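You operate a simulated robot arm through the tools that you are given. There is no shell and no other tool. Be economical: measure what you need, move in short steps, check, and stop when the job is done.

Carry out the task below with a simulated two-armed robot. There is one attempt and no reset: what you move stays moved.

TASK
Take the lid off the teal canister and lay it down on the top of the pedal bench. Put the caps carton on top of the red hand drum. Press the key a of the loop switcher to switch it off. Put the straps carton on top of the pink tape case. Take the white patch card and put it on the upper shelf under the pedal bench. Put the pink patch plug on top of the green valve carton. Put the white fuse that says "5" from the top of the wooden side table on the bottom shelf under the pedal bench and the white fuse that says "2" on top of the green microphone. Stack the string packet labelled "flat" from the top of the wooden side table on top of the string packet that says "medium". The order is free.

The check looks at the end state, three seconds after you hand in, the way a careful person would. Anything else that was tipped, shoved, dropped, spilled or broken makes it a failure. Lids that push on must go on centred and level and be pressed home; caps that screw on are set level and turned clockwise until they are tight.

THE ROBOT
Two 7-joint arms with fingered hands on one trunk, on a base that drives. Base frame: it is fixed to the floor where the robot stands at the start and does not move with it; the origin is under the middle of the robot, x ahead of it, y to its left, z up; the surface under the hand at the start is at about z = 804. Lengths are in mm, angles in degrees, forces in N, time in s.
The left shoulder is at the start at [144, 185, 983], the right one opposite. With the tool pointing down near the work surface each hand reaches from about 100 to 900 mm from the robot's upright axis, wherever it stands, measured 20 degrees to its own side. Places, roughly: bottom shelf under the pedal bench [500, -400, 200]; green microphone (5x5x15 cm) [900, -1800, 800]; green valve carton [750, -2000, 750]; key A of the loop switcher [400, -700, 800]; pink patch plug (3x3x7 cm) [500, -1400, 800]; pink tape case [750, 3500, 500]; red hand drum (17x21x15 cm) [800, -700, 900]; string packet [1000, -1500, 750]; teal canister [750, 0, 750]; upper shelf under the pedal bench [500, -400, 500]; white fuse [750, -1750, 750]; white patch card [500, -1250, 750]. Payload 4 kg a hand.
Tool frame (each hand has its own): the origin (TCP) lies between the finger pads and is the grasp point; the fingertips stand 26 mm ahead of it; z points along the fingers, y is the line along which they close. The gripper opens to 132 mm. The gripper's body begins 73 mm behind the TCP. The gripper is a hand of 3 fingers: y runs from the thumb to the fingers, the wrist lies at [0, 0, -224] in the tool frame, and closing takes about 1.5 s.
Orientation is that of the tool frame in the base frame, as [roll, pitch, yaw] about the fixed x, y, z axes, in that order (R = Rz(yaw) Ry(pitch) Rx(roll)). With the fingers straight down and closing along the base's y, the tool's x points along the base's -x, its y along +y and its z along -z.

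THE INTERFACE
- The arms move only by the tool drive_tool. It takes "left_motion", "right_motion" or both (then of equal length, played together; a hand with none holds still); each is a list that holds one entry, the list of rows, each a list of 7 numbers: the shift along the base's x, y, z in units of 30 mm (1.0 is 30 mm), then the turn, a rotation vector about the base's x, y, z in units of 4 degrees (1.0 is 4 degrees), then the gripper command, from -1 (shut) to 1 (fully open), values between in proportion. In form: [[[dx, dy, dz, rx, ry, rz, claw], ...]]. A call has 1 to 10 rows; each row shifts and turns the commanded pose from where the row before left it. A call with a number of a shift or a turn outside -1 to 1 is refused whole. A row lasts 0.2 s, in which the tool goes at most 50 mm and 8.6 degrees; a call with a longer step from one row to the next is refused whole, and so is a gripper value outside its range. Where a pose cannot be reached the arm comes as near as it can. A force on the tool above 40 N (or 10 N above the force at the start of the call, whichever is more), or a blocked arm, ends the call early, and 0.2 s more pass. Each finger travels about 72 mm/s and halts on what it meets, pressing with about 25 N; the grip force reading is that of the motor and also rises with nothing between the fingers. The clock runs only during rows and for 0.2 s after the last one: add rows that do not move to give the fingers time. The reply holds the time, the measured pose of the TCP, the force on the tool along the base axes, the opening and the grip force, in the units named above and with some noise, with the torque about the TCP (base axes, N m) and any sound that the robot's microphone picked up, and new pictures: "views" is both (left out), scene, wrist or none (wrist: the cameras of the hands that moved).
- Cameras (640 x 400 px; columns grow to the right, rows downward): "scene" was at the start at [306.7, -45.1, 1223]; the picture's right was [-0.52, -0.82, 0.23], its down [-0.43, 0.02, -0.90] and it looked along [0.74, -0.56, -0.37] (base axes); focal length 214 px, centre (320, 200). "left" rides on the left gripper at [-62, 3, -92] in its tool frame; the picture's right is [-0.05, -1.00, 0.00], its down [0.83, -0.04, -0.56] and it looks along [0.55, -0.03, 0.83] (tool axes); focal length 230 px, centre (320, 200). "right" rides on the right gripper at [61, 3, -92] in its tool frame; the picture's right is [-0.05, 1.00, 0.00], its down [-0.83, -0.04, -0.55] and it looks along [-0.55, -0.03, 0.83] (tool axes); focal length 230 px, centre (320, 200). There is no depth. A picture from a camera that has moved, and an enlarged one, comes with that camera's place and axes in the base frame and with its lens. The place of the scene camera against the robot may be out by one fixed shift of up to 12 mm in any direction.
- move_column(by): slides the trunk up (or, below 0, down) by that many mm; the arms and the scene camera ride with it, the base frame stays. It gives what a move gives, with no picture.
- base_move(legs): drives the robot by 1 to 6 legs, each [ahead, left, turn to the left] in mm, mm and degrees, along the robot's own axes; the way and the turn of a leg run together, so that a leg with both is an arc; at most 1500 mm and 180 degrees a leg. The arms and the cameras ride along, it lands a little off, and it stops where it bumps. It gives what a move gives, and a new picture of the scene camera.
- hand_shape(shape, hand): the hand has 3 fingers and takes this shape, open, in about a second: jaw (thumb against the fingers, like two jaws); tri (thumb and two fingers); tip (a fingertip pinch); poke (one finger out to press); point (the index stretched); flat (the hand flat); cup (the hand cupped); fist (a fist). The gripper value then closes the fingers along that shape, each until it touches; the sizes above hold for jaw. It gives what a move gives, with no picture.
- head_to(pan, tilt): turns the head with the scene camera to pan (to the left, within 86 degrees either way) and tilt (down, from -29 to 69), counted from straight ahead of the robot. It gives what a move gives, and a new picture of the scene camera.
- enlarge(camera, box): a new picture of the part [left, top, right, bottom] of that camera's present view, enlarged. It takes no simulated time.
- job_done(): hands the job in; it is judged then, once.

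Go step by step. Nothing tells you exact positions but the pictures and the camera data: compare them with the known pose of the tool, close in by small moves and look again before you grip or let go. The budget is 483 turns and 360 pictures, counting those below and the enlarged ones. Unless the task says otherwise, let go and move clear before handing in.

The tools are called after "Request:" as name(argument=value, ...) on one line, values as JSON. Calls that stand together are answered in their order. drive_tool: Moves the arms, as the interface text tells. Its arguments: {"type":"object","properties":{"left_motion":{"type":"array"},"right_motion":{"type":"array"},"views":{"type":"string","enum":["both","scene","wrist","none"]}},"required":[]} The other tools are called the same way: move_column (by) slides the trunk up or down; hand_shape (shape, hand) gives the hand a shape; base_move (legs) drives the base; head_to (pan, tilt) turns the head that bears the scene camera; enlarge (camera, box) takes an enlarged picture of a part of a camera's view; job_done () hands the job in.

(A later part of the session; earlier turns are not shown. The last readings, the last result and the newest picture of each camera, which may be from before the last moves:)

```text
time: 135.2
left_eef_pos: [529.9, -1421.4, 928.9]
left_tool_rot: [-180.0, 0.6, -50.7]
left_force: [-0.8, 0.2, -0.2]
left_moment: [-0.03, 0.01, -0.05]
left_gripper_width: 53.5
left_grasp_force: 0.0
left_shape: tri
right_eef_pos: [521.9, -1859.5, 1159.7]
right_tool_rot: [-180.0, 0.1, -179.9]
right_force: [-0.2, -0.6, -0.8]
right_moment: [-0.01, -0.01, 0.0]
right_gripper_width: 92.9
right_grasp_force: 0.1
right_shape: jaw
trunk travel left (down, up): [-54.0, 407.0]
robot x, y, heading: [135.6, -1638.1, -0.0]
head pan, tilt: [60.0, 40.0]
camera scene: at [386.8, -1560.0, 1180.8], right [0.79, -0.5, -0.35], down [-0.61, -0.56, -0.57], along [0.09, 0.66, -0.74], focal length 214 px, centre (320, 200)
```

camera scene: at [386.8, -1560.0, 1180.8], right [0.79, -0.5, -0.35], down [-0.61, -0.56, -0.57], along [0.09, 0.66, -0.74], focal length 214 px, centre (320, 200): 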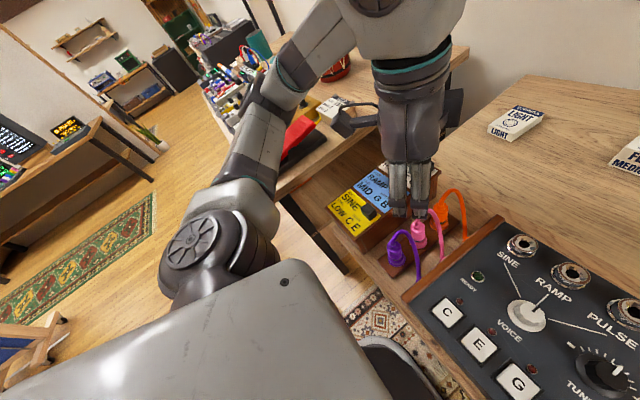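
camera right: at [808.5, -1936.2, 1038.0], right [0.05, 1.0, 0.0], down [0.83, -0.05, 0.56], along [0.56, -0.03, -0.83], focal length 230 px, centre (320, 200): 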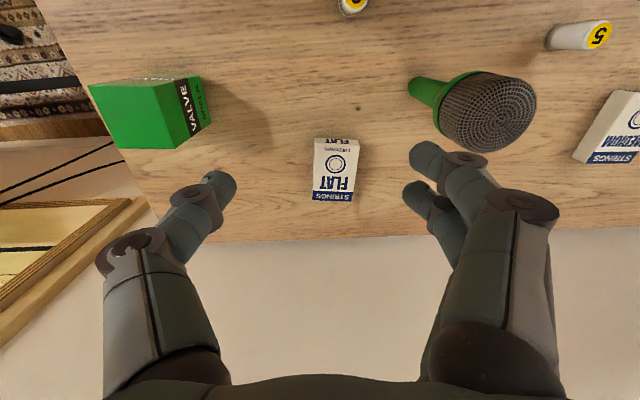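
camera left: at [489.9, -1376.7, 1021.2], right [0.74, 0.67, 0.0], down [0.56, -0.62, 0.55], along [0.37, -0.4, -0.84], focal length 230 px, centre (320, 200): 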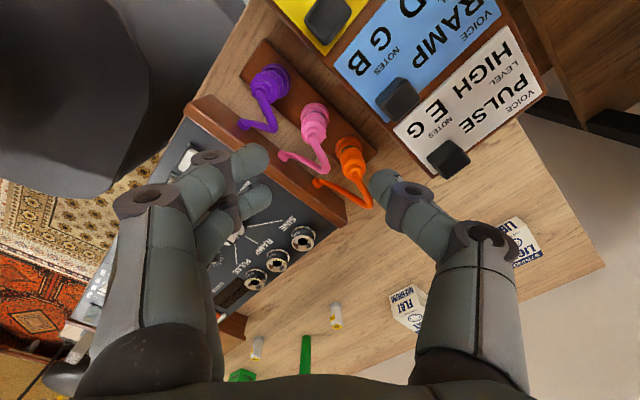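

Request:
enlarge(camera="scene", box=[350, 150, 490, 290])

Request:
drive_tool(left_motion=[[[-0.1, 0.03, -0.9, 0, 0, 0, -0.2], [0, 0, -0.7, 0, 0, 0, -0.2]]], views="wrist")

Request:
enlarge(camera="scene", box=[350, 150, 490, 290])

```text
2.86 times, centred on (420, 220) of scene
camera zoom: at [386.8, -1560.0, 1180.8], right [0.79, -0.5, -0.35], down [-0.61, -0.56, -0.57], along [0.09, 0.66, -0.74], focal length 613 px, centre (34, 143)
```

zoom: 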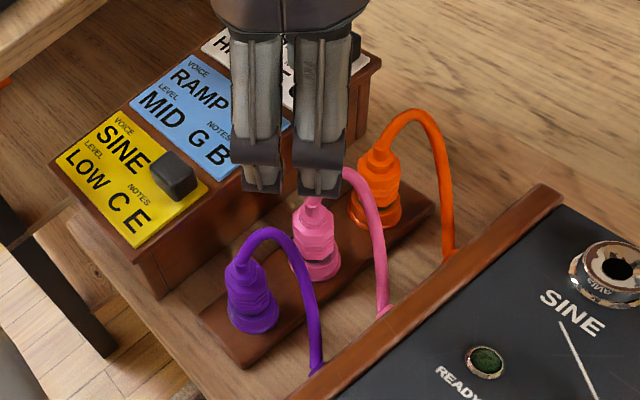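

```text
time: 135.8
left_eef_pos: [528.4, -1420.6, 882.5]
left_tool_rot: [-180.0, 0.5, -50.7]
left_force: [0.0, 0.8, -0.5]
left_moment: [-0.03, 0.03, 0.0]
left_gripper_width: 53.1
left_grasp_force: 0.1
left_shape: tri
right_eef_pos: [520.0, -1861.4, 1158.9]
right_tool_rot: [-179.9, 0.0, -180.0]
right_force: [0.7, 0.2, 0.6]
right_moment: [0.03, -0.04, 0.0]
right_gripper_width: 92.7
right_grasp_force: 0.1
right_shape: jaw
trunk travel left (down, up): [-54.0, 407.0]
robot x, y, heading: [136.7, -1640.5, -0.2]
head pan, tilt: [60.0, 40.0]
camera left: at [487.7, -1375.9, 974.3], right [0.74, 0.67, 0.0], down [0.56, -0.62, 0.55], along [0.37, -0.4, -0.84], focal length 230 px, centre (320, 200)
```

left: 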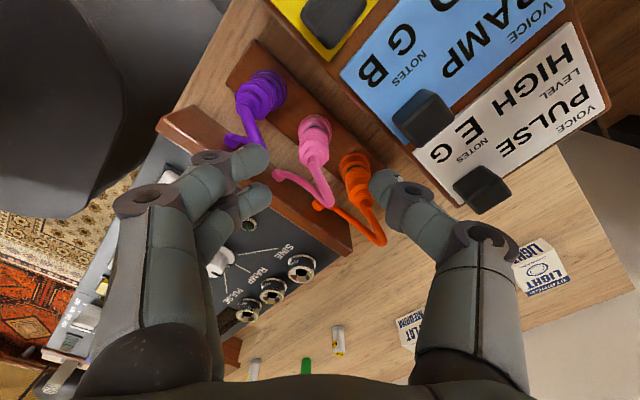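

```text
2.86 times, centred on (420, 220) of scene
camera zoom: at [386.8, -1559.8, 1180.8], right [0.79, -0.5, -0.35], down [-0.61, -0.56, -0.57], along [0.09, 0.66, -0.74], focal length 613 px, centre (34, 143)
```

zoom: 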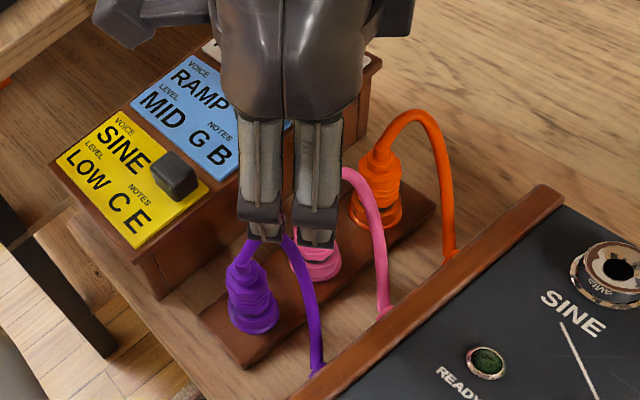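

Request:
drive_tool(left_motion=[[[-0.03, 0, -0.8, 0, 0, 0, -0.25], [0, 0, -0.45, 0, 0, 0, -0.25]]], views="wrist")

Request:
enlarge(camera="scene", box=[350, 150, 490, 290])

Request:
enlarge(camera="left", box=[220, 80, 440, 260])

```text
time: 136.4
left_eef_pos: [527.1, -1421.3, 845.0]
left_tool_rot: [179.9, 0.6, -50.7]
left_force: [0.2, -0.1, 0.4]
left_moment: [0.01, 0.04, 0.01]
left_gripper_width: 49.9
left_grasp_force: 0.1
left_shape: tri
right_eef_pos: [520.7, -1860.3, 1160.5]
right_tool_rot: [-180.0, 0.1, 180.0]
right_force: [-0.6, -0.5, -0.2]
right_moment: [0.02, -0.01, -0.02]
right_gripper_width: 93.0
right_grasp_force: 0.0
right_shape: jaw
trunk travel left (down, up): [-54.0, 407.0]
robot x, y, heading: [135.5, -1642.8, -0.2]
head pan, tilt: [60.0, 40.0]
camera left: at [486.1, -1376.2, 936.7], right [0.74, 0.67, 0.0], down [0.56, -0.62, 0.55], along [0.37, -0.4, -0.84], focal length 230 px, centre (320, 200)
```

left: 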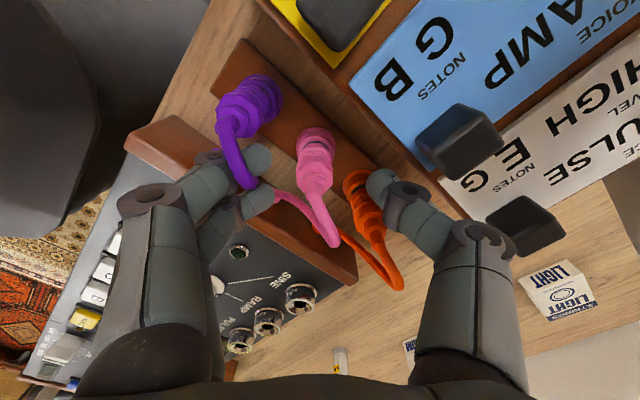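

```text
2.86 times, centred on (420, 220) of scene
camera zoom: at [386.8, -1560.0, 1180.8], right [0.79, -0.5, -0.35], down [-0.61, -0.56, -0.57], along [0.09, 0.66, -0.74], focal length 613 px, centre (34, 143)
```

zoom: 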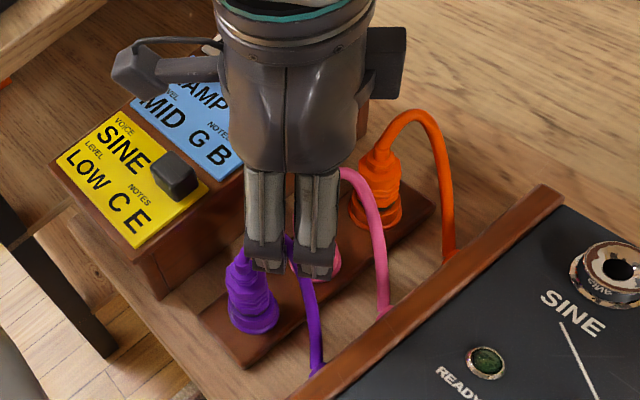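

```text
2.22 times, centred on (330, 170) of left
camera zoom: at [486.1, -1376.2, 936.7], right [0.74, 0.67, 0.0], down [0.56, -0.62, 0.55], along [0.37, -0.4, -0.84], focal length 511 px, centre (298, 267)
```

zoom: 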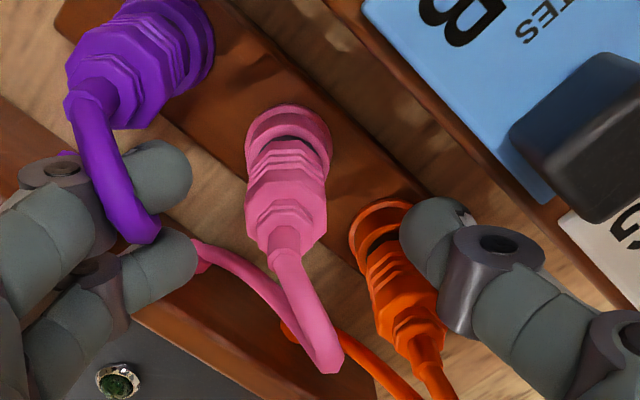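

No contact so far. I lower 6 mm more and close on the plug body.

Request:
drive_tool(left_motion=[[[0, 0, -0.2, 0, 0, 0, -0.25], [0, 0, 0, 0, 0, 0, -0.5], [0, 0, 0, 0, 0, 0, -1], [0, 0, 0, 0, 0, 0, -1], [0, 0, 0, 0, 0, 0, -1], [0, 0, 0, 0, 0, 0, -1]]], views="wrist")

Request:
enlarge(camera="scene", box=[350, 150, 490, 290])

```text
time: 137.8
left_eef_pos: [527.6, -1422.2, 837.6]
left_tool_rot: [-180.0, 0.5, -50.7]
left_force: [-1.3, -1.9, 0.0]
left_moment: [-0.13, 0.09, 0.0]
left_gripper_width: 0.0
left_grasp_force: 25.0
left_shape: tri
right_eef_pos: [521.0, -1861.4, 1159.1]
right_tool_rot: [-180.0, 0.0, -180.0]
right_force: [-0.2, -0.9, -1.0]
right_moment: [-0.01, 0.01, -0.01]
right_gripper_width: 93.0
right_grasp_force: 0.1
right_shape: jaw
trunk travel left (down, up): [-54.0, 407.0]
robot x, y, heading: [135.7, -1637.8, 0.2]
head pan, tilt: [60.0, 40.0]
camera left: at [486.1, -1375.9, 930.4], right [0.74, 0.67, 0.0], down [0.56, -0.62, 0.55], along [0.37, -0.4, -0.84], focal length 230 px, centre (320, 200)
```

left: 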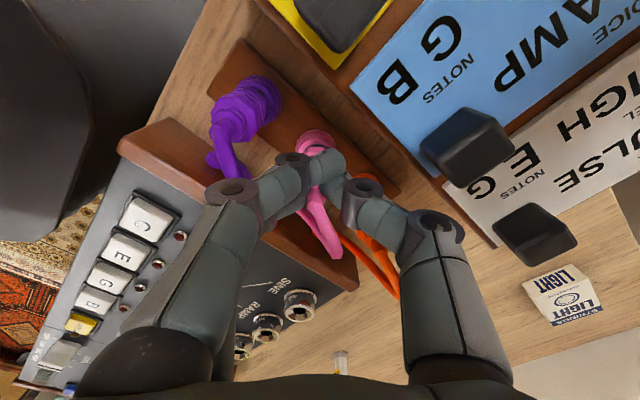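

```text
2.86 times, centred on (420, 220) of scene
camera zoom: at [386.7, -1560.0, 1180.9], right [0.79, -0.5, -0.35], down [-0.61, -0.56, -0.57], along [0.09, 0.66, -0.74], focal length 613 px, centre (34, 143)
```

zoom: 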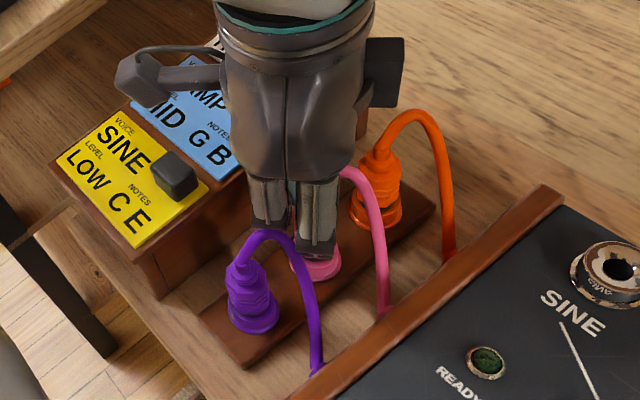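

I test the grip with a small lift.

Request:
drive_tool(left_motion=[[[0, 0, 0.2, 0, 0, 0, -1], [0, 0, 0.3, 0, 0, 0, -1], [0, 0, 0.3, 0, 0, 0, -1]]], views="wrist")

Request:
enlarge(camera="scene", box=[350, 150, 490, 290])

Request:
enlarge(camera="left", box=[220, 80, 440, 260])

```text
time: 138.6
left_eef_pos: [526.4, -1421.1, 861.7]
left_tool_rot: [179.9, 0.6, -50.6]
left_force: [-0.4, -0.4, 0.1]
left_moment: [0.02, 0.03, 0.04]
left_gripper_width: 0.2
left_grasp_force: 25.3
left_shape: tri
right_eef_pos: [520.0, -1861.3, 1159.1]
right_tool_rot: [-180.0, 0.0, 180.0]
right_force: [0.6, -0.1, -0.8]
right_moment: [0.0, 0.02, 0.02]
right_gripper_width: 92.9
right_grasp_force: 0.1
right_shape: jaw
trunk travel left (down, up): [-54.0, 407.0]
robot x, y, heading: [134.8, -1640.1, -0.1]
head pan, tilt: [60.0, 40.0]
camera left: at [485.7, -1376.2, 953.7], right [0.74, 0.67, 0.0], down [0.56, -0.62, 0.55], along [0.37, -0.4, -0.84], focal length 230 px, centre (320, 200)
```

left: 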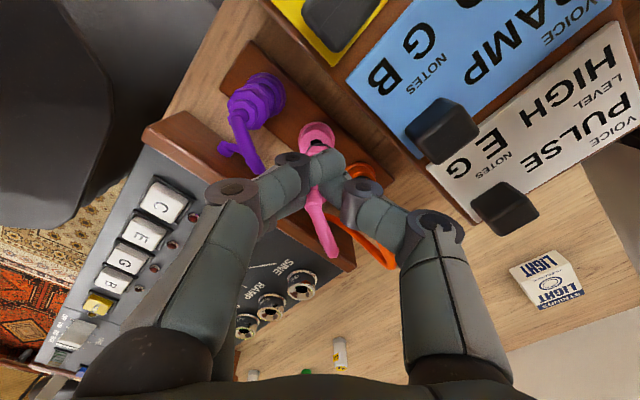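

```text
2.86 times, centred on (420, 220) of scene
camera zoom: at [386.8, -1559.9, 1180.9], right [0.79, -0.5, -0.35], down [-0.61, -0.56, -0.57], along [0.09, 0.66, -0.74], focal length 613 px, centre (34, 143)
```

zoom: 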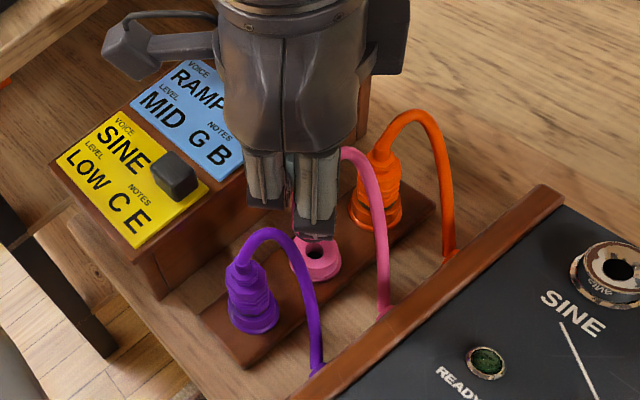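

```text
2.22 times, centred on (330, 170) of left
camera zoom: at [485.7, -1376.2, 953.7], right [0.74, 0.67, 0.0], down [0.56, -0.62, 0.55], along [0.37, -0.4, -0.84], focal length 511 px, centre (298, 267)
```

zoom: 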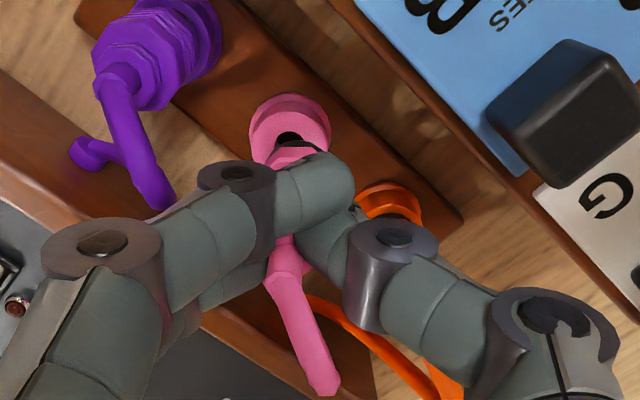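

The plug has left its socket. I continue lifting and look at how it hangs.

Request:
drive_tool(left_motion=[[[0, 0, 0.8, 0, 0, 0, -1], [0, 0, 1, 0, 0, 0, -1], [0, 0, 1, 0, 0, 0, -1], [0, 0, 1, 0, 0, 0, -1], [0, 0, 1, 0, 0, 0, -1]]], views="scene")

Request:
enlarge(camera="scene", box=[330, 60, 490, 220])

```text
time: 139.8
left_eef_pos: [525.9, -1421.5, 1007.3]
left_tool_rot: [179.9, 0.6, -50.7]
left_force: [-0.2, -0.1, 0.0]
left_moment: [0.01, -0.03, 0.04]
left_gripper_width: 0.0
left_grasp_force: 25.1
left_shape: tri
right_eef_pos: [519.4, -1860.3, 1159.8]
right_tool_rot: [179.9, 0.0, 179.9]
right_force: [-0.4, -0.1, 0.2]
right_moment: [0.0, 0.02, 0.0]
right_gripper_width: 92.6
right_grasp_force: 0.0
right_shape: jaw
trunk travel left (down, up): [-54.0, 407.0]
robot x, y, heading: [133.1, -1639.8, -0.1]
head pan, tilt: [60.0, 40.0]
camera scene: at [386.0, -1560.3, 1181.2], right [0.79, -0.5, -0.35], down [-0.61, -0.56, -0.57], along [0.09, 0.66, -0.74], focal length 214 px, centre (320, 200)
```

scene: 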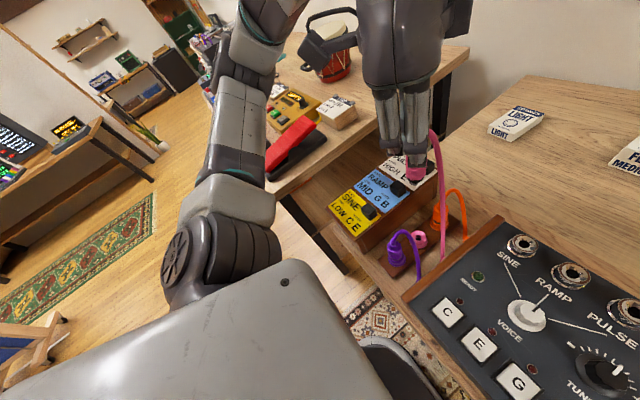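

```text
2.50 times, centred on (410, 140) of scene
camera zoom: at [386.0, -1560.3, 1181.2], right [0.79, -0.5, -0.35], down [-0.61, -0.56, -0.57], along [0.09, 0.66, -0.74], focal length 536 px, centre (95, 350)
```

zoom: 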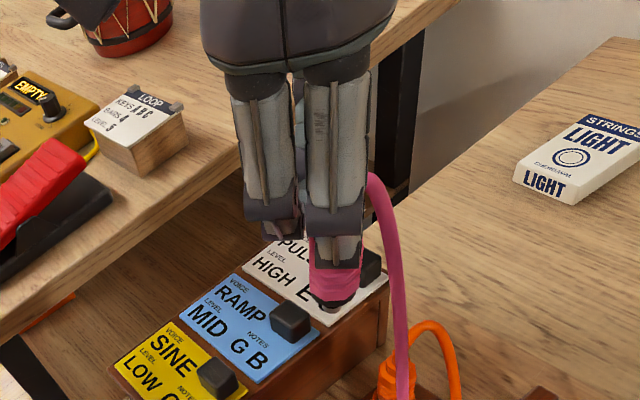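

The plug hangs upright in the grip and its cable follows. I drive right to the valve carton.

Request:
base_move(legs=[[0, -640, 0]])

Request:
head_to(pan=15, tilt=25)

```text
time: 143.3
left_eef_pos: [526.5, -2055.1, 1007.5]
left_tool_rot: [-179.9, 0.6, -51.3]
left_force: [-0.2, -1.7, 0.4]
left_moment: [-0.02, 0.0, -0.02]
left_gripper_width: 0.0
left_grasp_force: 25.4
left_shape: tri
right_eef_pos: [514.3, -2495.7, 1159.4]
right_tool_rot: [-180.0, 0.0, 179.3]
right_force: [0.3, 0.5, -0.8]
right_moment: [0.03, 0.0, 0.03]
right_gripper_width: 92.6
right_grasp_force: 0.0
right_shape: jaw
trunk travel left (down, up): [-54.0, 407.0]
robot x, y, heading: [129.0, -2270.5, -0.5]
head pan, tilt: [60.0, 40.0]
camera scene: at [384.4, -2193.0, 1180.9], right [0.79, -0.51, -0.35], down [-0.61, -0.55, -0.57], along [0.09, 0.66, -0.74], focal length 214 px, centre (320, 200)
```

scene: 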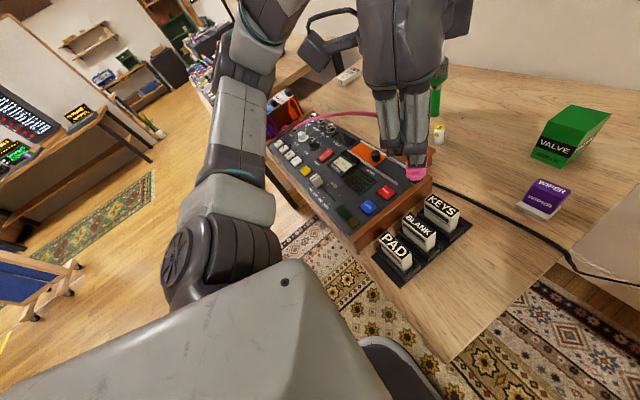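

```text
time: 144.5
left_eef_pos: [526.2, -2055.7, 1006.0]
left_tool_rot: [-180.0, 0.7, -51.2]
left_force: [-0.2, -0.5, -0.4]
left_moment: [0.02, 0.06, 0.02]
left_gripper_width: 0.0
left_grasp_force: 25.4
left_shape: tri
right_eef_pos: [514.3, -2494.6, 1158.7]
right_tool_rot: [180.0, 0.0, 179.4]
right_force: [0.1, 0.2, 1.3]
right_moment: [0.02, 0.01, 0.03]
right_gripper_width: 92.6
right_grasp_force: 0.1
right_shape: jaw
trunk travel left (down, up): [-54.0, 407.0]
robot x, y, heading: [131.8, -2273.3, -0.7]
head pan, tilt: [15.0, 25.0]
camera scene: at [435.8, -2242.7, 1183.1], right [0.23, -0.97, -0.11], down [-0.74, -0.1, -0.66], along [0.63, 0.23, -0.74], focal length 214 px, centre (320, 200)
```

scene: 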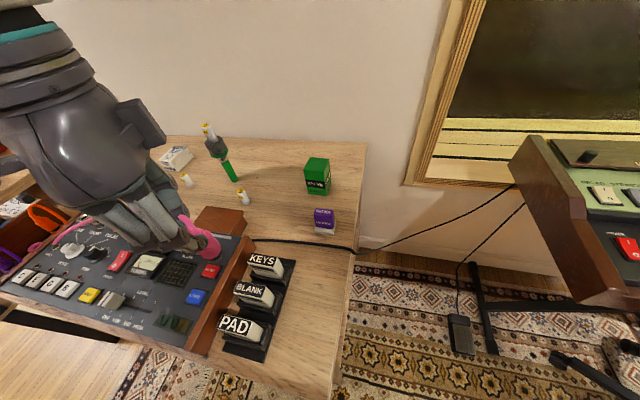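

Request:
enlarge(camera="scene", box=[270, 130, 370, 240])

Request:
enlarge(camera="scene", box=[120, 170, 270, 300])

```text
3.64 times, centred on (320, 185) of scene
camera zoom: at [435.8, -2242.7, 1183.1], right [0.23, -0.97, -0.11], down [-0.74, -0.1, -0.66], along [0.63, 0.23, -0.74], focal length 780 px, centre (320, 254)
```

zoom: 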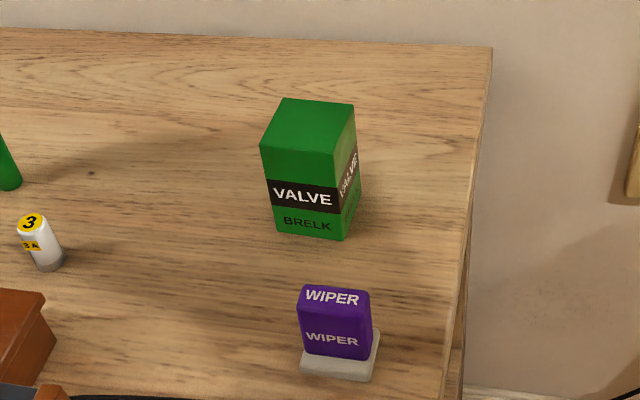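

```text
3.08 times, centred on (195, 235) of scene
camera zoom: at [435.8, -2242.7, 1183.1], right [0.23, -0.97, -0.11], down [-0.74, -0.1, -0.66], along [0.63, 0.23, -0.74], focal length 660 px, centre (705, 92)
```

zoom: 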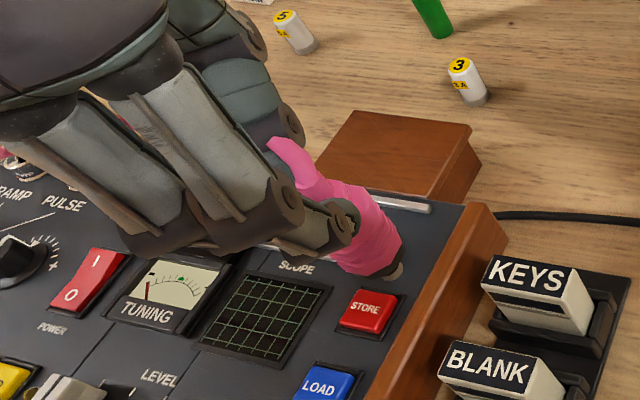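

Valve carton top centre is about [851, -2103, 837], 55 mm square; the plug's bottom hangs about 65 mm below the TCP. I move above it.

Request:
drive_tool(left_motion=[[[1, -0.15, 0, 0, 0, 0, -1], [1, -0.15, 0, 0, 0, 0, -1], [1, -0.15, 0, 0, 0, 0, -1], [1, -0.15, 0, 0, 0, 0, -1], [1, -0.15, 0, 0, 0, 0, -1], [1, -0.15, 0, 0, 0, 0, -1], [1, -0.15, 0, 0, 0, 0, -1], [1, -0.15, 0, 0, 0, 0, -1], [1, -0.15, 0, 0, 0, 0, -1], [1, -0.15, 0, 0, 0, 0, -1]]], views="both")

Request:
enlarge(camera="scene", box=[250, 50, 400, 220])

```text
time: 146.7
left_eef_pos: [826.2, -2102.3, 1006.9]
left_tool_rot: [179.9, 0.7, -51.4]
left_force: [0.6, 0.0, -0.5]
left_moment: [-0.01, 0.0, -0.02]
left_gripper_width: 0.0
left_grasp_force: 25.1
left_shape: tri
right_eef_pos: [515.3, -2495.1, 1159.3]
right_tool_rot: [180.0, 0.0, 179.2]
right_force: [0.3, 0.0, -0.3]
right_moment: [0.0, 0.02, -0.01]
right_gripper_width: 92.9
right_grasp_force: 0.1
right_shape: jaw
trunk travel left (down, up): [-54.0, 407.0]
robot x, y, heading: [128.2, -2269.0, -0.5]
head pan, tilt: [15.0, 25.0]
camera scene: at [436.5, -2243.3, 1182.9], right [0.23, -0.97, -0.11], down [-0.74, -0.1, -0.66], along [0.63, 0.23, -0.74], focal length 214 px, centre (320, 200)
camera left: at [786.4, -2056.5, 1100.8], right [0.75, 0.66, 0.0], down [0.56, -0.63, 0.55], along [0.36, -0.41, -0.84], focal length 230 px, centre (320, 200)
```

scene: 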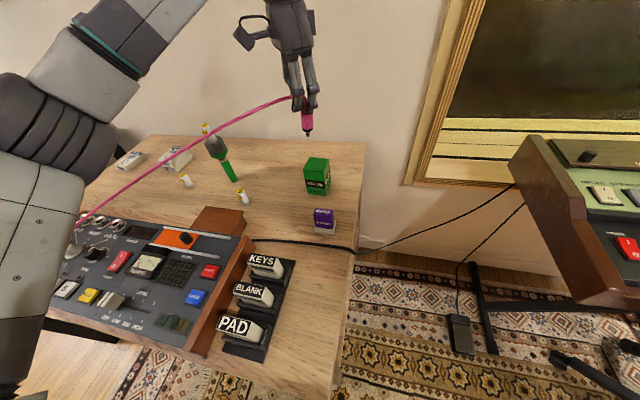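
left: 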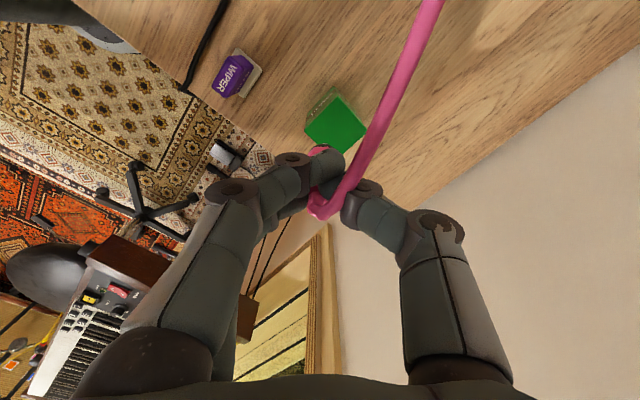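

```text
2.35 times, centred on (325, 135) of scene
camera zoom: at [436.5, -2243.3, 1182.9], right [0.23, -0.97, -0.11], down [-0.74, -0.1, -0.66], along [0.63, 0.23, -0.74], focal length 505 px, centre (308, 353)
```

zoom: 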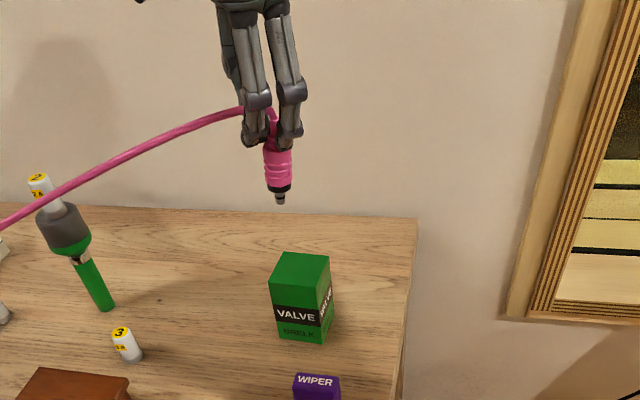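

The plug has a jack pin below, so it must lie down on the carton. I turn the hand's yaw back to 180° and then pitch it forward so the plug is horizontal.

Request:
drive_tool(left_motion=[[[-0.2, 0, 0.3, 0, 0, -1, -1], [-0.2, 0, 0.3, 0, 0, -1, -1], [-0.2, 0, 0.3, 0, 0, -1, -1], [-0.2, 0, 0.3, 0, 0, -1, -1], [-0.2, 0, 0, 0, 0, -1, -1], [-0.2, 0, 0, 0, 0, -1, -1], [-0.2, 0, 0, 0, 0, -1, -1], [-0.2, 0, 0, 0, 0, -1, -1], [-0.2, 0, 0, 0, 0, -1, -1], [-0.2, 0, 0, 0, 0, -1, -1]]], views="none")

Request:
drive_tool(left_motion=[[[0, 0, 0, 0, 0, -1, -1], [0, 0, 0, 0, 0, -1, -1], [0, 0, 0, 0, 0, -1, -1], [0, 0, 0, 0, 0, -1, -1], [0, 0, 0, 0, 0, -1, -1], [0, 0, 0, 0, 0, -1, -1], [0, 0, 0, 0, 0, -1, -1], [0, 0, 0, 0, 0, -1, -1], [0, 0, 0, 0, 0, -1, -1], [0, 0, 0, 0, 0, -1, -1]]], views="none")

Request:
drive_tool(left_motion=[[[0, 0, 0, 0, 0, -1, -1], [0, 0, 0, 0, 0, -1, -1], [0, 0, 0, 0, 0, -1, -1], [0, 0, 0, 0, 0, -1, -1], [0, 0, 0, 0, 0, -1, -1], [0, 0, 0, 0, 0, -1, -1], [0, 0, 0, 0, 0, -1, -1], [0, 0, 0, 0, 0, -1, -1], [0, 0, 0, 0, 0, -1, -1], [0, 0, 0, 0, 0, -1, -1]]], views="none")

Request:
drive_tool(left_motion=[[[-0.5, 0, 0, 0, -1, -1, -1], [-0.5, 0, 0, 0, -1, -1, -1], [-0.5, 0, 0, 0, -1, 0, -1], [-0.5, 0, 0, 0, -1, 0, -1], [-0.5, 0, 0, 0, -1, 0, -1], [-0.5, 0, 0, 0, -1, 0, -1], [0, 0, 0, 0, -1, 0, -1], [0, 0, 0, 0, -1, 0, -1], [0, 0, 0, 0, -1, 0, -1], [0, 0, 0, 0, -1, 0, -1]]], views="both")

```text
time: 148.9
left_eef_pos: [767.7, -2100.8, 1042.9]
left_tool_rot: [179.9, 0.6, -91.4]
left_force: [-0.1, 0.0, -1.5]
left_moment: [0.0, 0.03, 0.03]
left_gripper_width: 0.0
left_grasp_force: 24.6
left_shape: tri
right_eef_pos: [514.5, -2494.5, 1158.3]
right_tool_rot: [179.9, 0.2, 179.3]
right_force: [-0.2, -1.0, -0.5]
right_moment: [0.02, 0.0, 0.07]
right_gripper_width: 92.7
right_grasp_force: 0.1
right_shape: jaw
trunk travel left (down, up): [-54.0, 407.0]
robot x, y, heading: [131.6, -2267.6, -0.7]
head pan, tilt: [15.0, 25.0]
```

```text
time: 151.1
left_eef_pos: [765.9, -2100.1, 1041.9]
left_tool_rot: [180.0, 0.7, -131.3]
left_force: [0.2, -0.2, -0.7]
left_moment: [-0.01, 0.05, 0.0]
left_gripper_width: 0.0
left_grasp_force: 25.2
left_shape: tri
right_eef_pos: [516.2, -2494.5, 1159.0]
right_tool_rot: [180.0, 0.0, 179.2]
right_force: [-0.5, 0.7, -0.4]
right_moment: [-0.01, 0.02, 0.0]
right_gripper_width: 92.7
right_grasp_force: 0.0
right_shape: jaw
trunk travel left (down, up): [-54.0, 407.0]
robot x, y, heading: [129.8, -2268.6, -0.8]
head pan, tilt: [15.0, 25.0]
```

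```text
time: 153.3
left_eef_pos: [766.5, -2099.2, 1041.3]
left_tool_rot: [-180.0, 0.6, -171.5]
left_force: [0.4, -0.1, 0.3]
left_moment: [0.0, -0.02, -0.01]
left_gripper_width: 0.0
left_grasp_force: 24.8
left_shape: tri
right_eef_pos: [514.8, -2495.3, 1159.5]
right_tool_rot: [-180.0, 0.0, 179.3]
right_force: [-0.7, -0.7, 0.0]
right_moment: [-0.01, 0.01, 0.02]
right_gripper_width: 92.7
right_grasp_force: 0.0
right_shape: jaw
trunk travel left (down, up): [-54.0, 407.0]
robot x, y, heading: [133.4, -2270.5, -0.7]
head pan, tilt: [15.0, 25.0]
```

```text
time: 155.5
left_eef_pos: [676.7, -2101.6, 1042.6]
left_tool_rot: [-178.8, 40.7, -179.1]
left_force: [0.2, 0.9, -0.9]
left_moment: [0.04, 0.01, -0.01]
left_gripper_width: 0.0
left_grasp_force: 25.4
left_shape: tri
right_eef_pos: [513.9, -2493.9, 1158.9]
right_tool_rot: [-180.0, 0.0, 179.3]
right_force: [-0.7, 0.4, 0.4]
right_moment: [0.0, 0.01, -0.01]
right_gripper_width: 92.6
right_grasp_force: 0.1
right_shape: jaw
trunk travel left (down, up): [-54.0, 407.0]
robot x, y, heading: [132.2, -2269.1, -0.6]
head pan, tilt: [15.0, 25.0]
camera scene: at [435.7, -2242.7, 1183.2], right [0.23, -0.97, -0.11], down [-0.74, -0.1, -0.66], along [0.63, 0.23, -0.74], focal length 214 px, centre (320, 200)
camera left: at [662.5, -2095.6, 1152.5], right [0.04, -1.0, 0.05], down [-0.99, -0.05, -0.12], along [0.12, -0.04, -0.99], focal length 230 px, centre (320, 200)
```

scene: 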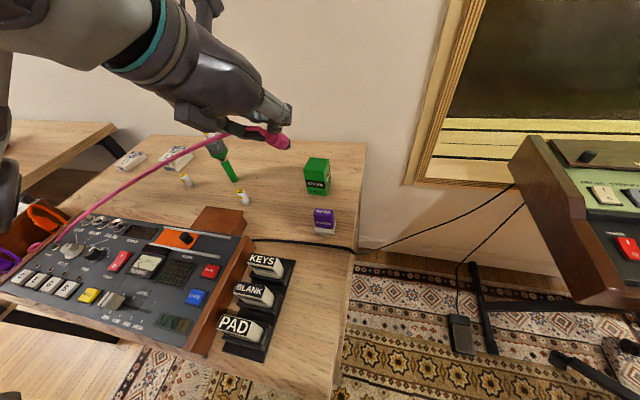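
left: 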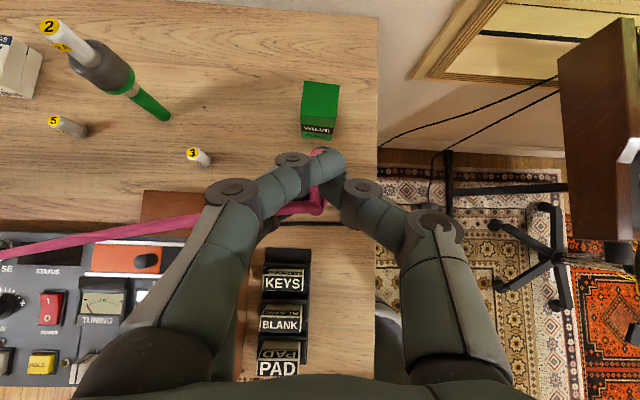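

Request:
drive_tool(left_motion=[[[0, 0, -0.5, 0, -1, 0, -1], [0, 0, -0.5, 0, -1, 0, -1], [0, 0, -0.5, 0, -1, 0, -1], [0, 0, -0.5, 0, -1, 0, -1], [0, 0, -0.5, 0, -1, 0, -1], [0, 0, -0.5, 0, -1, 0, -1], [0, 0, -0.5, 0, -1, 0, -1], [0, 0, -0.5, 0, -1, 0, -1], [0, 0, 0, 0, -1, 0, -1], [0, 0, 0, 0, -1, 0, -1]]], views="both")

Request:
enlarge(camera="scene", box=[200, 80, 360, 230])

```text
time: 157.7
left_eef_pos: [674.7, -2099.8, 967.2]
left_tool_rot: [-178.2, 60.5, -178.5]
left_force: [-0.8, -0.5, -0.4]
left_moment: [0.01, -0.01, 0.01]
left_gripper_width: 0.0
left_grasp_force: 24.8
left_shape: tri
left hand out of reach, approached as far as the arm can: row 6, 7, 8, 9, 10
right_eef_pos: [515.7, -2494.8, 1158.3]
right_tool_rot: [-180.0, 0.1, 179.2]
right_force: [0.7, 1.2, 0.4]
right_moment: [-0.02, 0.01, 0.02]
right_gripper_width: 92.6
right_grasp_force: 0.1
right_shape: jaw
trunk travel left (down, up): [-54.0, 407.0]
robot x, y, heading: [132.6, -2267.9, -0.7]
head pan, tilt: [15.0, 25.0]
camera scene: at [435.9, -2242.9, 1183.1], right [0.23, -0.97, -0.11], down [-0.74, -0.1, -0.66], along [0.63, 0.23, -0.74], focal length 214 px, centre (320, 200)
camera left: at [625.4, -2094.8, 1065.7], right [0.02, -1.0, 0.06], down [-0.89, -0.05, -0.45], along [0.45, -0.04, -0.89], focal length 230 px, centre (320, 200)
```

scene: 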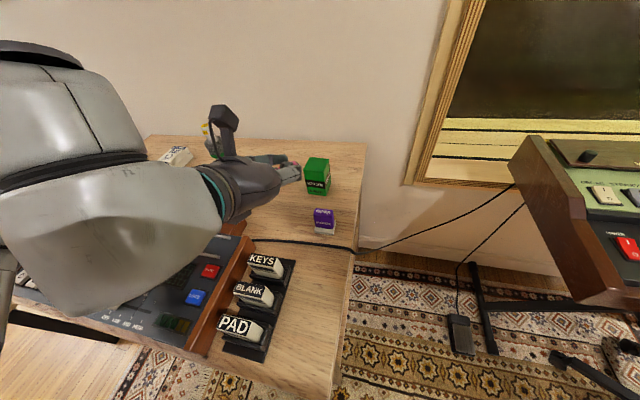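
left: 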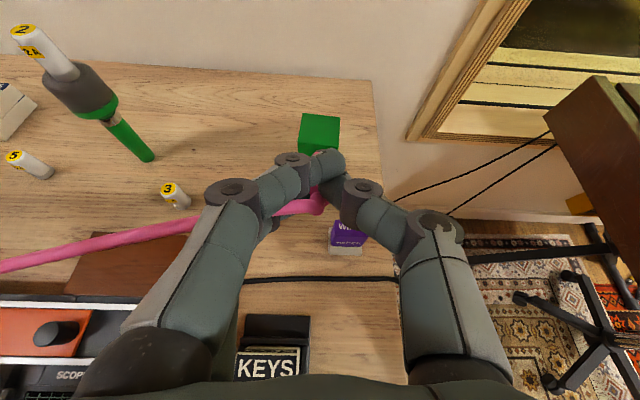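

```text
2.67 times, centred on (280, 155) of scene
camera zoom: at [435.9, -2242.9, 1183.1], right [0.23, -0.97, -0.11], down [-0.74, -0.1, -0.66], along [0.63, 0.23, -0.74], focal length 572 px, centre (427, 320)
```

zoom: 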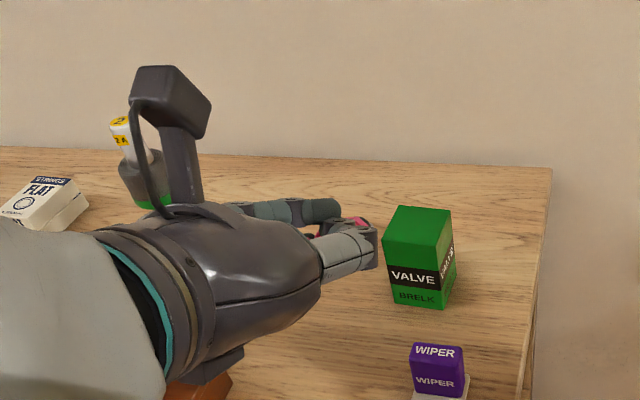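

Request:
drive_tool(left_motion=[[[0.8, 0, 0, 0, 0, 0, -1], [0.8, 0, 0, 0, 0, 0, -1], [0.7, 0, 0, 0, 0, 0, -1]]], views="both")

Request:
enlarge(camera="scene", box=[200, 80, 360, 230])

```text
time: 158.5
left_eef_pos: [745.2, -2099.3, 967.9]
left_tool_rot: [-178.2, 60.5, -178.5]
left_force: [-0.6, 0.0, -0.7]
left_moment: [0.04, 0.04, 0.05]
left_gripper_width: 0.0
left_grasp_force: 24.7
left_shape: tri
right_eef_pos: [515.5, -2494.1, 1158.8]
right_tool_rot: [180.0, 0.0, 179.4]
right_force: [0.4, -1.5, -0.9]
right_moment: [-0.03, -0.01, -0.01]
right_gripper_width: 92.4
right_grasp_force: 0.0
right_shape: jaw
trunk travel left (down, up): [-54.0, 407.0]
robot x, y, heading: [131.0, -2272.9, -0.7]
head pan, tilt: [15.0, 25.0]
camera scene: at [436.3, -2242.8, 1182.9], right [0.23, -0.97, -0.11], down [-0.74, -0.1, -0.66], along [0.63, 0.23, -0.74], focal length 214 px, centre (320, 200)
camera left: at [694.5, -2094.5, 1066.5], right [0.02, -1.0, 0.06], down [-0.89, -0.05, -0.45], along [0.45, -0.04, -0.89], focal length 230 px, centre (320, 200)
```

scene: 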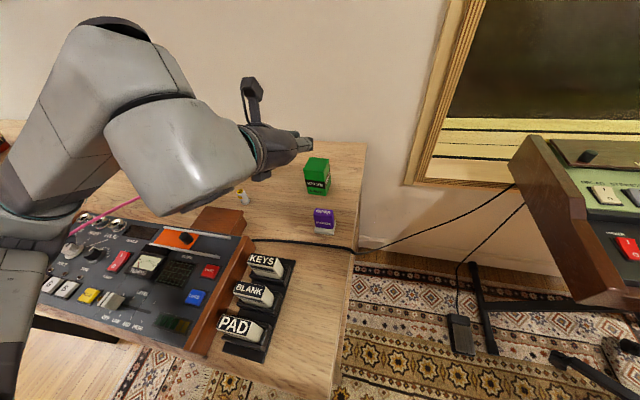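
left: 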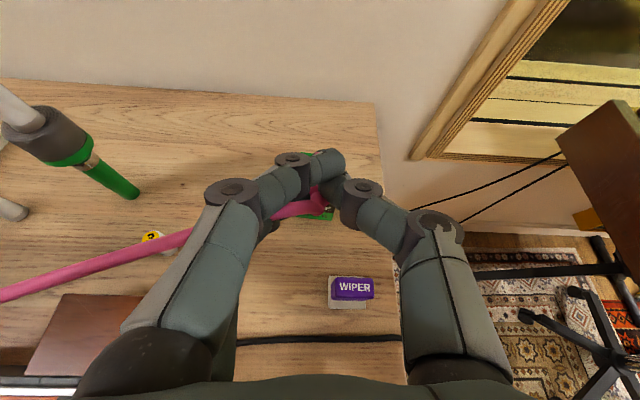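

```text
2.67 times, centred on (280, 155) of scene
camera zoom: at [436.3, -2242.8, 1182.9], right [0.23, -0.97, -0.11], down [-0.74, -0.1, -0.66], along [0.63, 0.23, -0.74], focal length 572 px, centre (427, 320)
```

zoom: 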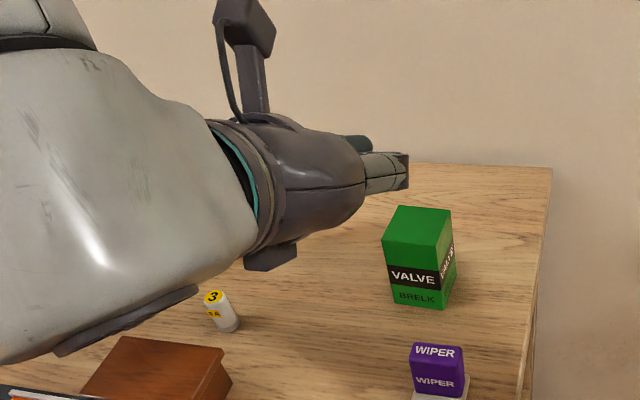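

Request:
drive_tool(left_motion=[[[0.3, 0, -0.2, 0, -1, 0, -1], [0.3, 0, -0.2, 0, -1, 0, -1], [0.2, 0, -0.2, 0, -1, 0, -1], [0, 0, -0.2, 0, -1, 0, -1], [0, 0, -0.2, 0, -1, 0, -1]]], views="scene")

Request:
enlarge(camera="scene", box=[200, 80, 360, 230])

```text
time: 159.7
left_eef_pos: [767.9, -2100.9, 938.9]
left_tool_rot: [-175.0, 80.6, -175.4]
left_force: [0.2, 0.5, 0.0]
left_moment: [0.02, 0.02, 0.01]
left_gripper_width: 0.1
left_grasp_force: 25.1
left_shape: tri
right_eef_pos: [515.5, -2494.6, 1160.4]
right_tool_rot: [179.9, 0.1, 179.3]
right_force: [0.2, -0.4, 0.9]
right_moment: [-0.02, 0.0, 0.0]
right_gripper_width: 92.7
right_grasp_force: 0.1
right_shape: jaw
trunk travel left (down, up): [-54.0, 407.0]
robot x, y, heading: [131.2, -2270.0, -0.5]
head pan, tilt: [15.0, 25.0]
camera scene: at [435.9, -2242.9, 1183.1], right [0.23, -0.97, -0.11], down [-0.74, -0.1, -0.66], along [0.63, 0.23, -0.74], focal length 214 px, centre (320, 200)
```

scene: 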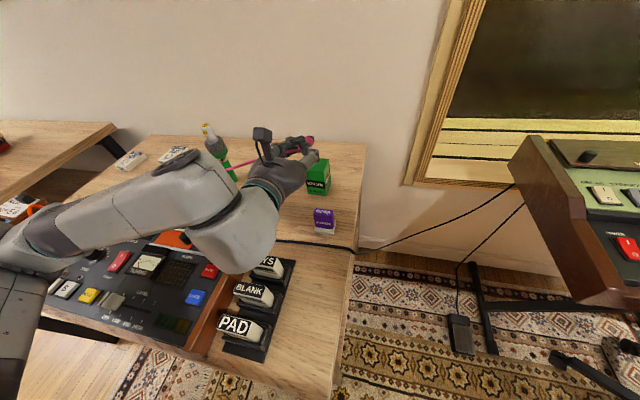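

```text
2.67 times, centred on (280, 155) of scene
camera zoom: at [435.9, -2242.9, 1183.1], right [0.23, -0.97, -0.11], down [-0.74, -0.1, -0.66], along [0.63, 0.23, -0.74], focal length 572 px, centre (427, 320)
```

zoom: 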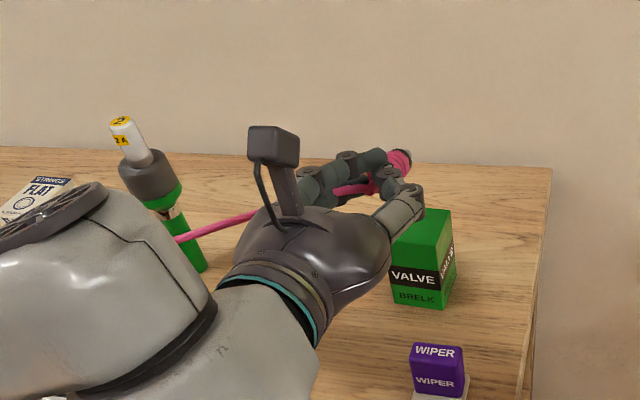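

The plug is now nearly horizontal. I move forward over the carton and lower part way.

Request:
drive_tool(left_motion=[[[0.5, 0, -0.3, 0, 0, 0, -1], [0.5, 0, -0.4, 0, 0, 0, -1], [0.5, 0, -0.5, 0, 0, 0, -1]]], views="both")

Request:
enlarge(camera="scene", box=[260, 110, 360, 210])

```text
time: 160.5
left_eef_pos: [813.1, -2101.6, 902.0]
left_tool_rot: [-175.0, 80.6, -175.4]
left_force: [-0.6, -0.2, -0.2]
left_moment: [0.02, 0.01, -0.02]
left_gripper_width: 0.0
left_grasp_force: 25.7
left_shape: tri
right_eef_pos: [515.0, -2495.8, 1159.6]
right_tool_rot: [179.8, 0.1, 179.4]
right_force: [0.3, -0.1, 1.1]
right_moment: [0.04, 0.01, 0.01]
right_gripper_width: 92.5
right_grasp_force: 0.1
right_shape: jaw
trunk travel left (down, up): [-54.0, 407.0]
robot x, y, heading: [131.0, -2272.3, -0.4]
head pan, tilt: [15.0, 25.0]
camera scene: at [435.9, -2243.9, 1183.2], right [0.23, -0.97, -0.11], down [-0.74, -0.1, -0.66], along [0.63, 0.23, -0.74], focal length 214 px, centre (320, 200)
camera left: at [732.1, -2096.2, 977.2], right [0.0, -1.0, 0.07], down [-0.68, -0.05, -0.73], along [0.73, -0.04, -0.68], focal length 230 px, centre (320, 200)
```

scene: 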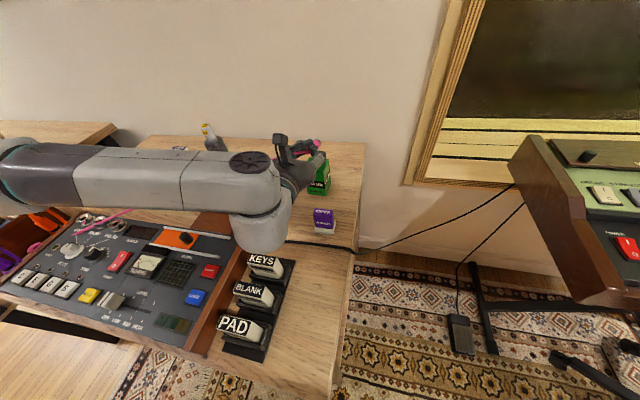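
left: 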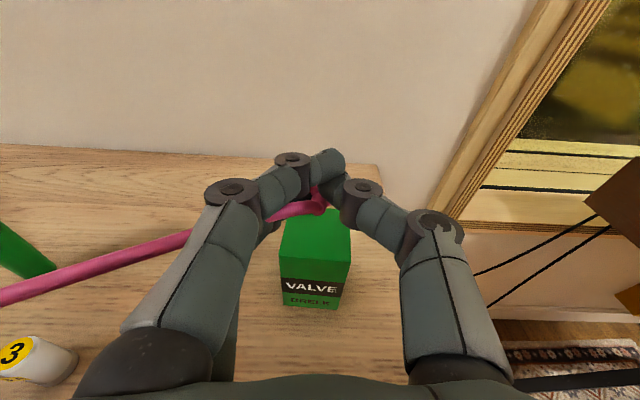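

```text
4.00 times, centred on (310, 160) of scene
camera zoom: at [435.9, -2243.9, 1183.2], right [0.23, -0.97, -0.11], down [-0.74, -0.1, -0.66], along [0.63, 0.23, -0.74], focal length 858 px, centre (360, 360)
```

zoom: 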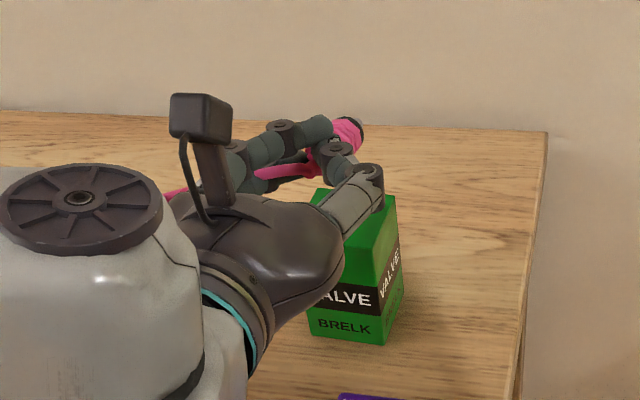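

Request:
drive_tool(left_motion=[[[0, 0, -0.5, 0, 0, 0, -1], [0, 0, -0.4, 0, 0, 0, -1]]], views="none")

Request:
head_to(pan=35, tilt=10)

Request:
enlarge(camera="scene", box=[320, 160, 480, 310])

```text
time: 161.1
left_eef_pos: [813.1, -2100.6, 875.3]
left_tool_rot: [-175.2, 80.5, -175.6]
left_force: [-0.8, -0.4, -0.3]
left_moment: [0.04, 0.03, 0.01]
left_gripper_width: 0.0
left_grasp_force: 25.2
left_shape: tri
right_eef_pos: [515.9, -2495.1, 1159.9]
right_tool_rot: [-179.9, 0.1, 179.4]
right_force: [0.6, 1.0, -0.4]
right_moment: [-0.05, -0.03, -0.01]
right_gripper_width: 92.7
right_grasp_force: 0.0
right_shape: jaw
trunk travel left (down, up): [-54.0, 407.0]
robot x, y, heading: [132.0, -2268.7, -0.8]
head pan, tilt: [15.0, 25.0]
```

```text
time: 161.9
left_eef_pos: [812.4, -2101.6, 875.2]
left_tool_rot: [-175.1, 80.5, -175.6]
left_force: [0.1, 0.8, 0.3]
left_moment: [0.01, 0.03, -0.03]
left_gripper_width: 0.0
left_grasp_force: 24.9
left_shape: tri
right_eef_pos: [515.1, -2495.5, 1159.4]
right_tool_rot: [-180.0, -0.1, 179.3]
right_force: [-0.2, -0.2, 0.3]
right_moment: [0.03, 0.01, 0.02]
right_gripper_width: 92.6
right_grasp_force: 0.1
right_shape: jaw
trunk travel left (down, up): [-54.0, 407.0]
robot x, y, heading: [133.3, -2270.2, -1.0]
head pan, tilt: [35.0, 10.0]
camera scene: at [434.5, -2213.5, 1210.5], right [0.51, -0.83, -0.23], down [-0.53, -0.09, -0.84], along [0.67, 0.56, -0.49], focal length 214 px, centre (320, 200)
```

scene: 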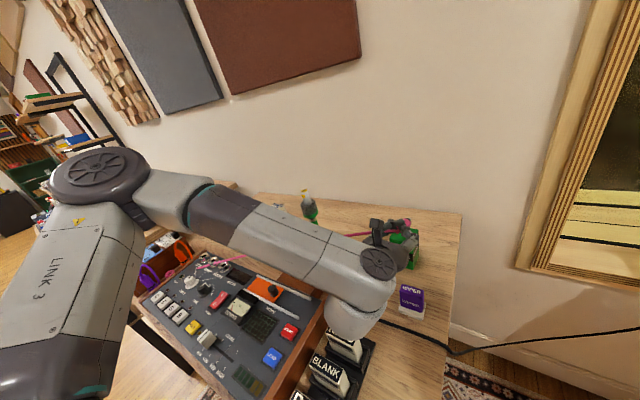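

```text
2.67 times, centred on (400, 235) of scene
camera zoom: at [434.5, -2213.5, 1210.5], right [0.51, -0.83, -0.23], down [-0.53, -0.09, -0.84], along [0.67, 0.56, -0.49], focal length 572 px, centre (107, 107)
```

zoom: 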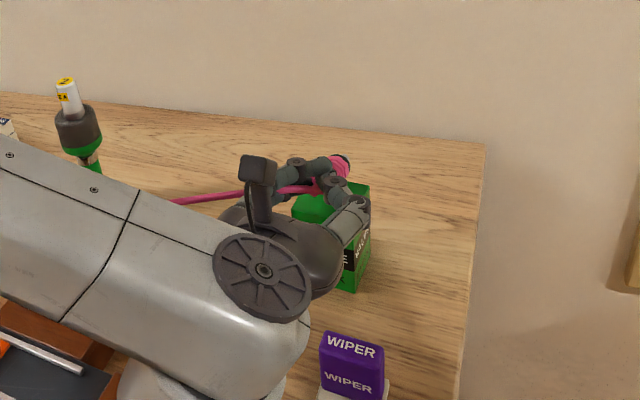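

Request:
drive_tool(left_motion=[[[0, 0, -0.1, 0, 0, 0, -1], [0, 0, -0.1, 0, 0, 0, -1], [0, 0, -0.05, 0, 0, 0, -1]]], views="none")

Request:
enlarge(camera="scene", box=[370, 200, 440, 280])

```text
time: 162.7
left_eef_pos: [814.6, -2101.2, 866.9]
left_tool_rot: [-175.0, 80.5, -175.6]
left_force: [-0.2, 0.2, 0.0]
left_moment: [-0.03, 0.01, 0.0]
left_gripper_width: 0.0
left_grasp_force: 24.7
left_shape: tri
right_eef_pos: [514.9, -2494.9, 1158.7]
right_tool_rot: [-180.0, 0.0, 179.3]
right_force: [0.4, -0.4, -0.4]
right_moment: [-0.02, 0.0, 0.02]
right_gripper_width: 93.0
right_grasp_force: 0.1
right_shape: jaw
trunk travel left (down, up): [-54.0, 407.0]
robot x, y, heading: [133.8, -2270.0, -0.7]
head pan, tilt: [35.0, 10.0]
```

```text
5.00 times, centred on (405, 240) of scene
camera zoom: at [434.5, -2213.5, 1210.6], right [0.51, -0.82, -0.23], down [-0.53, -0.09, -0.84], along [0.67, 0.56, -0.49], focal length 1072 px, centre (-105, 0)
```

zoom: 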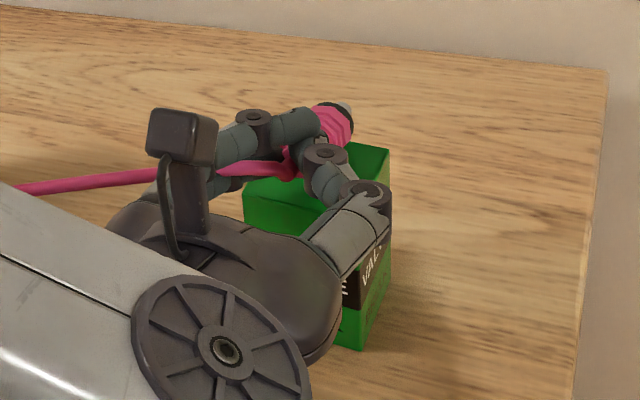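

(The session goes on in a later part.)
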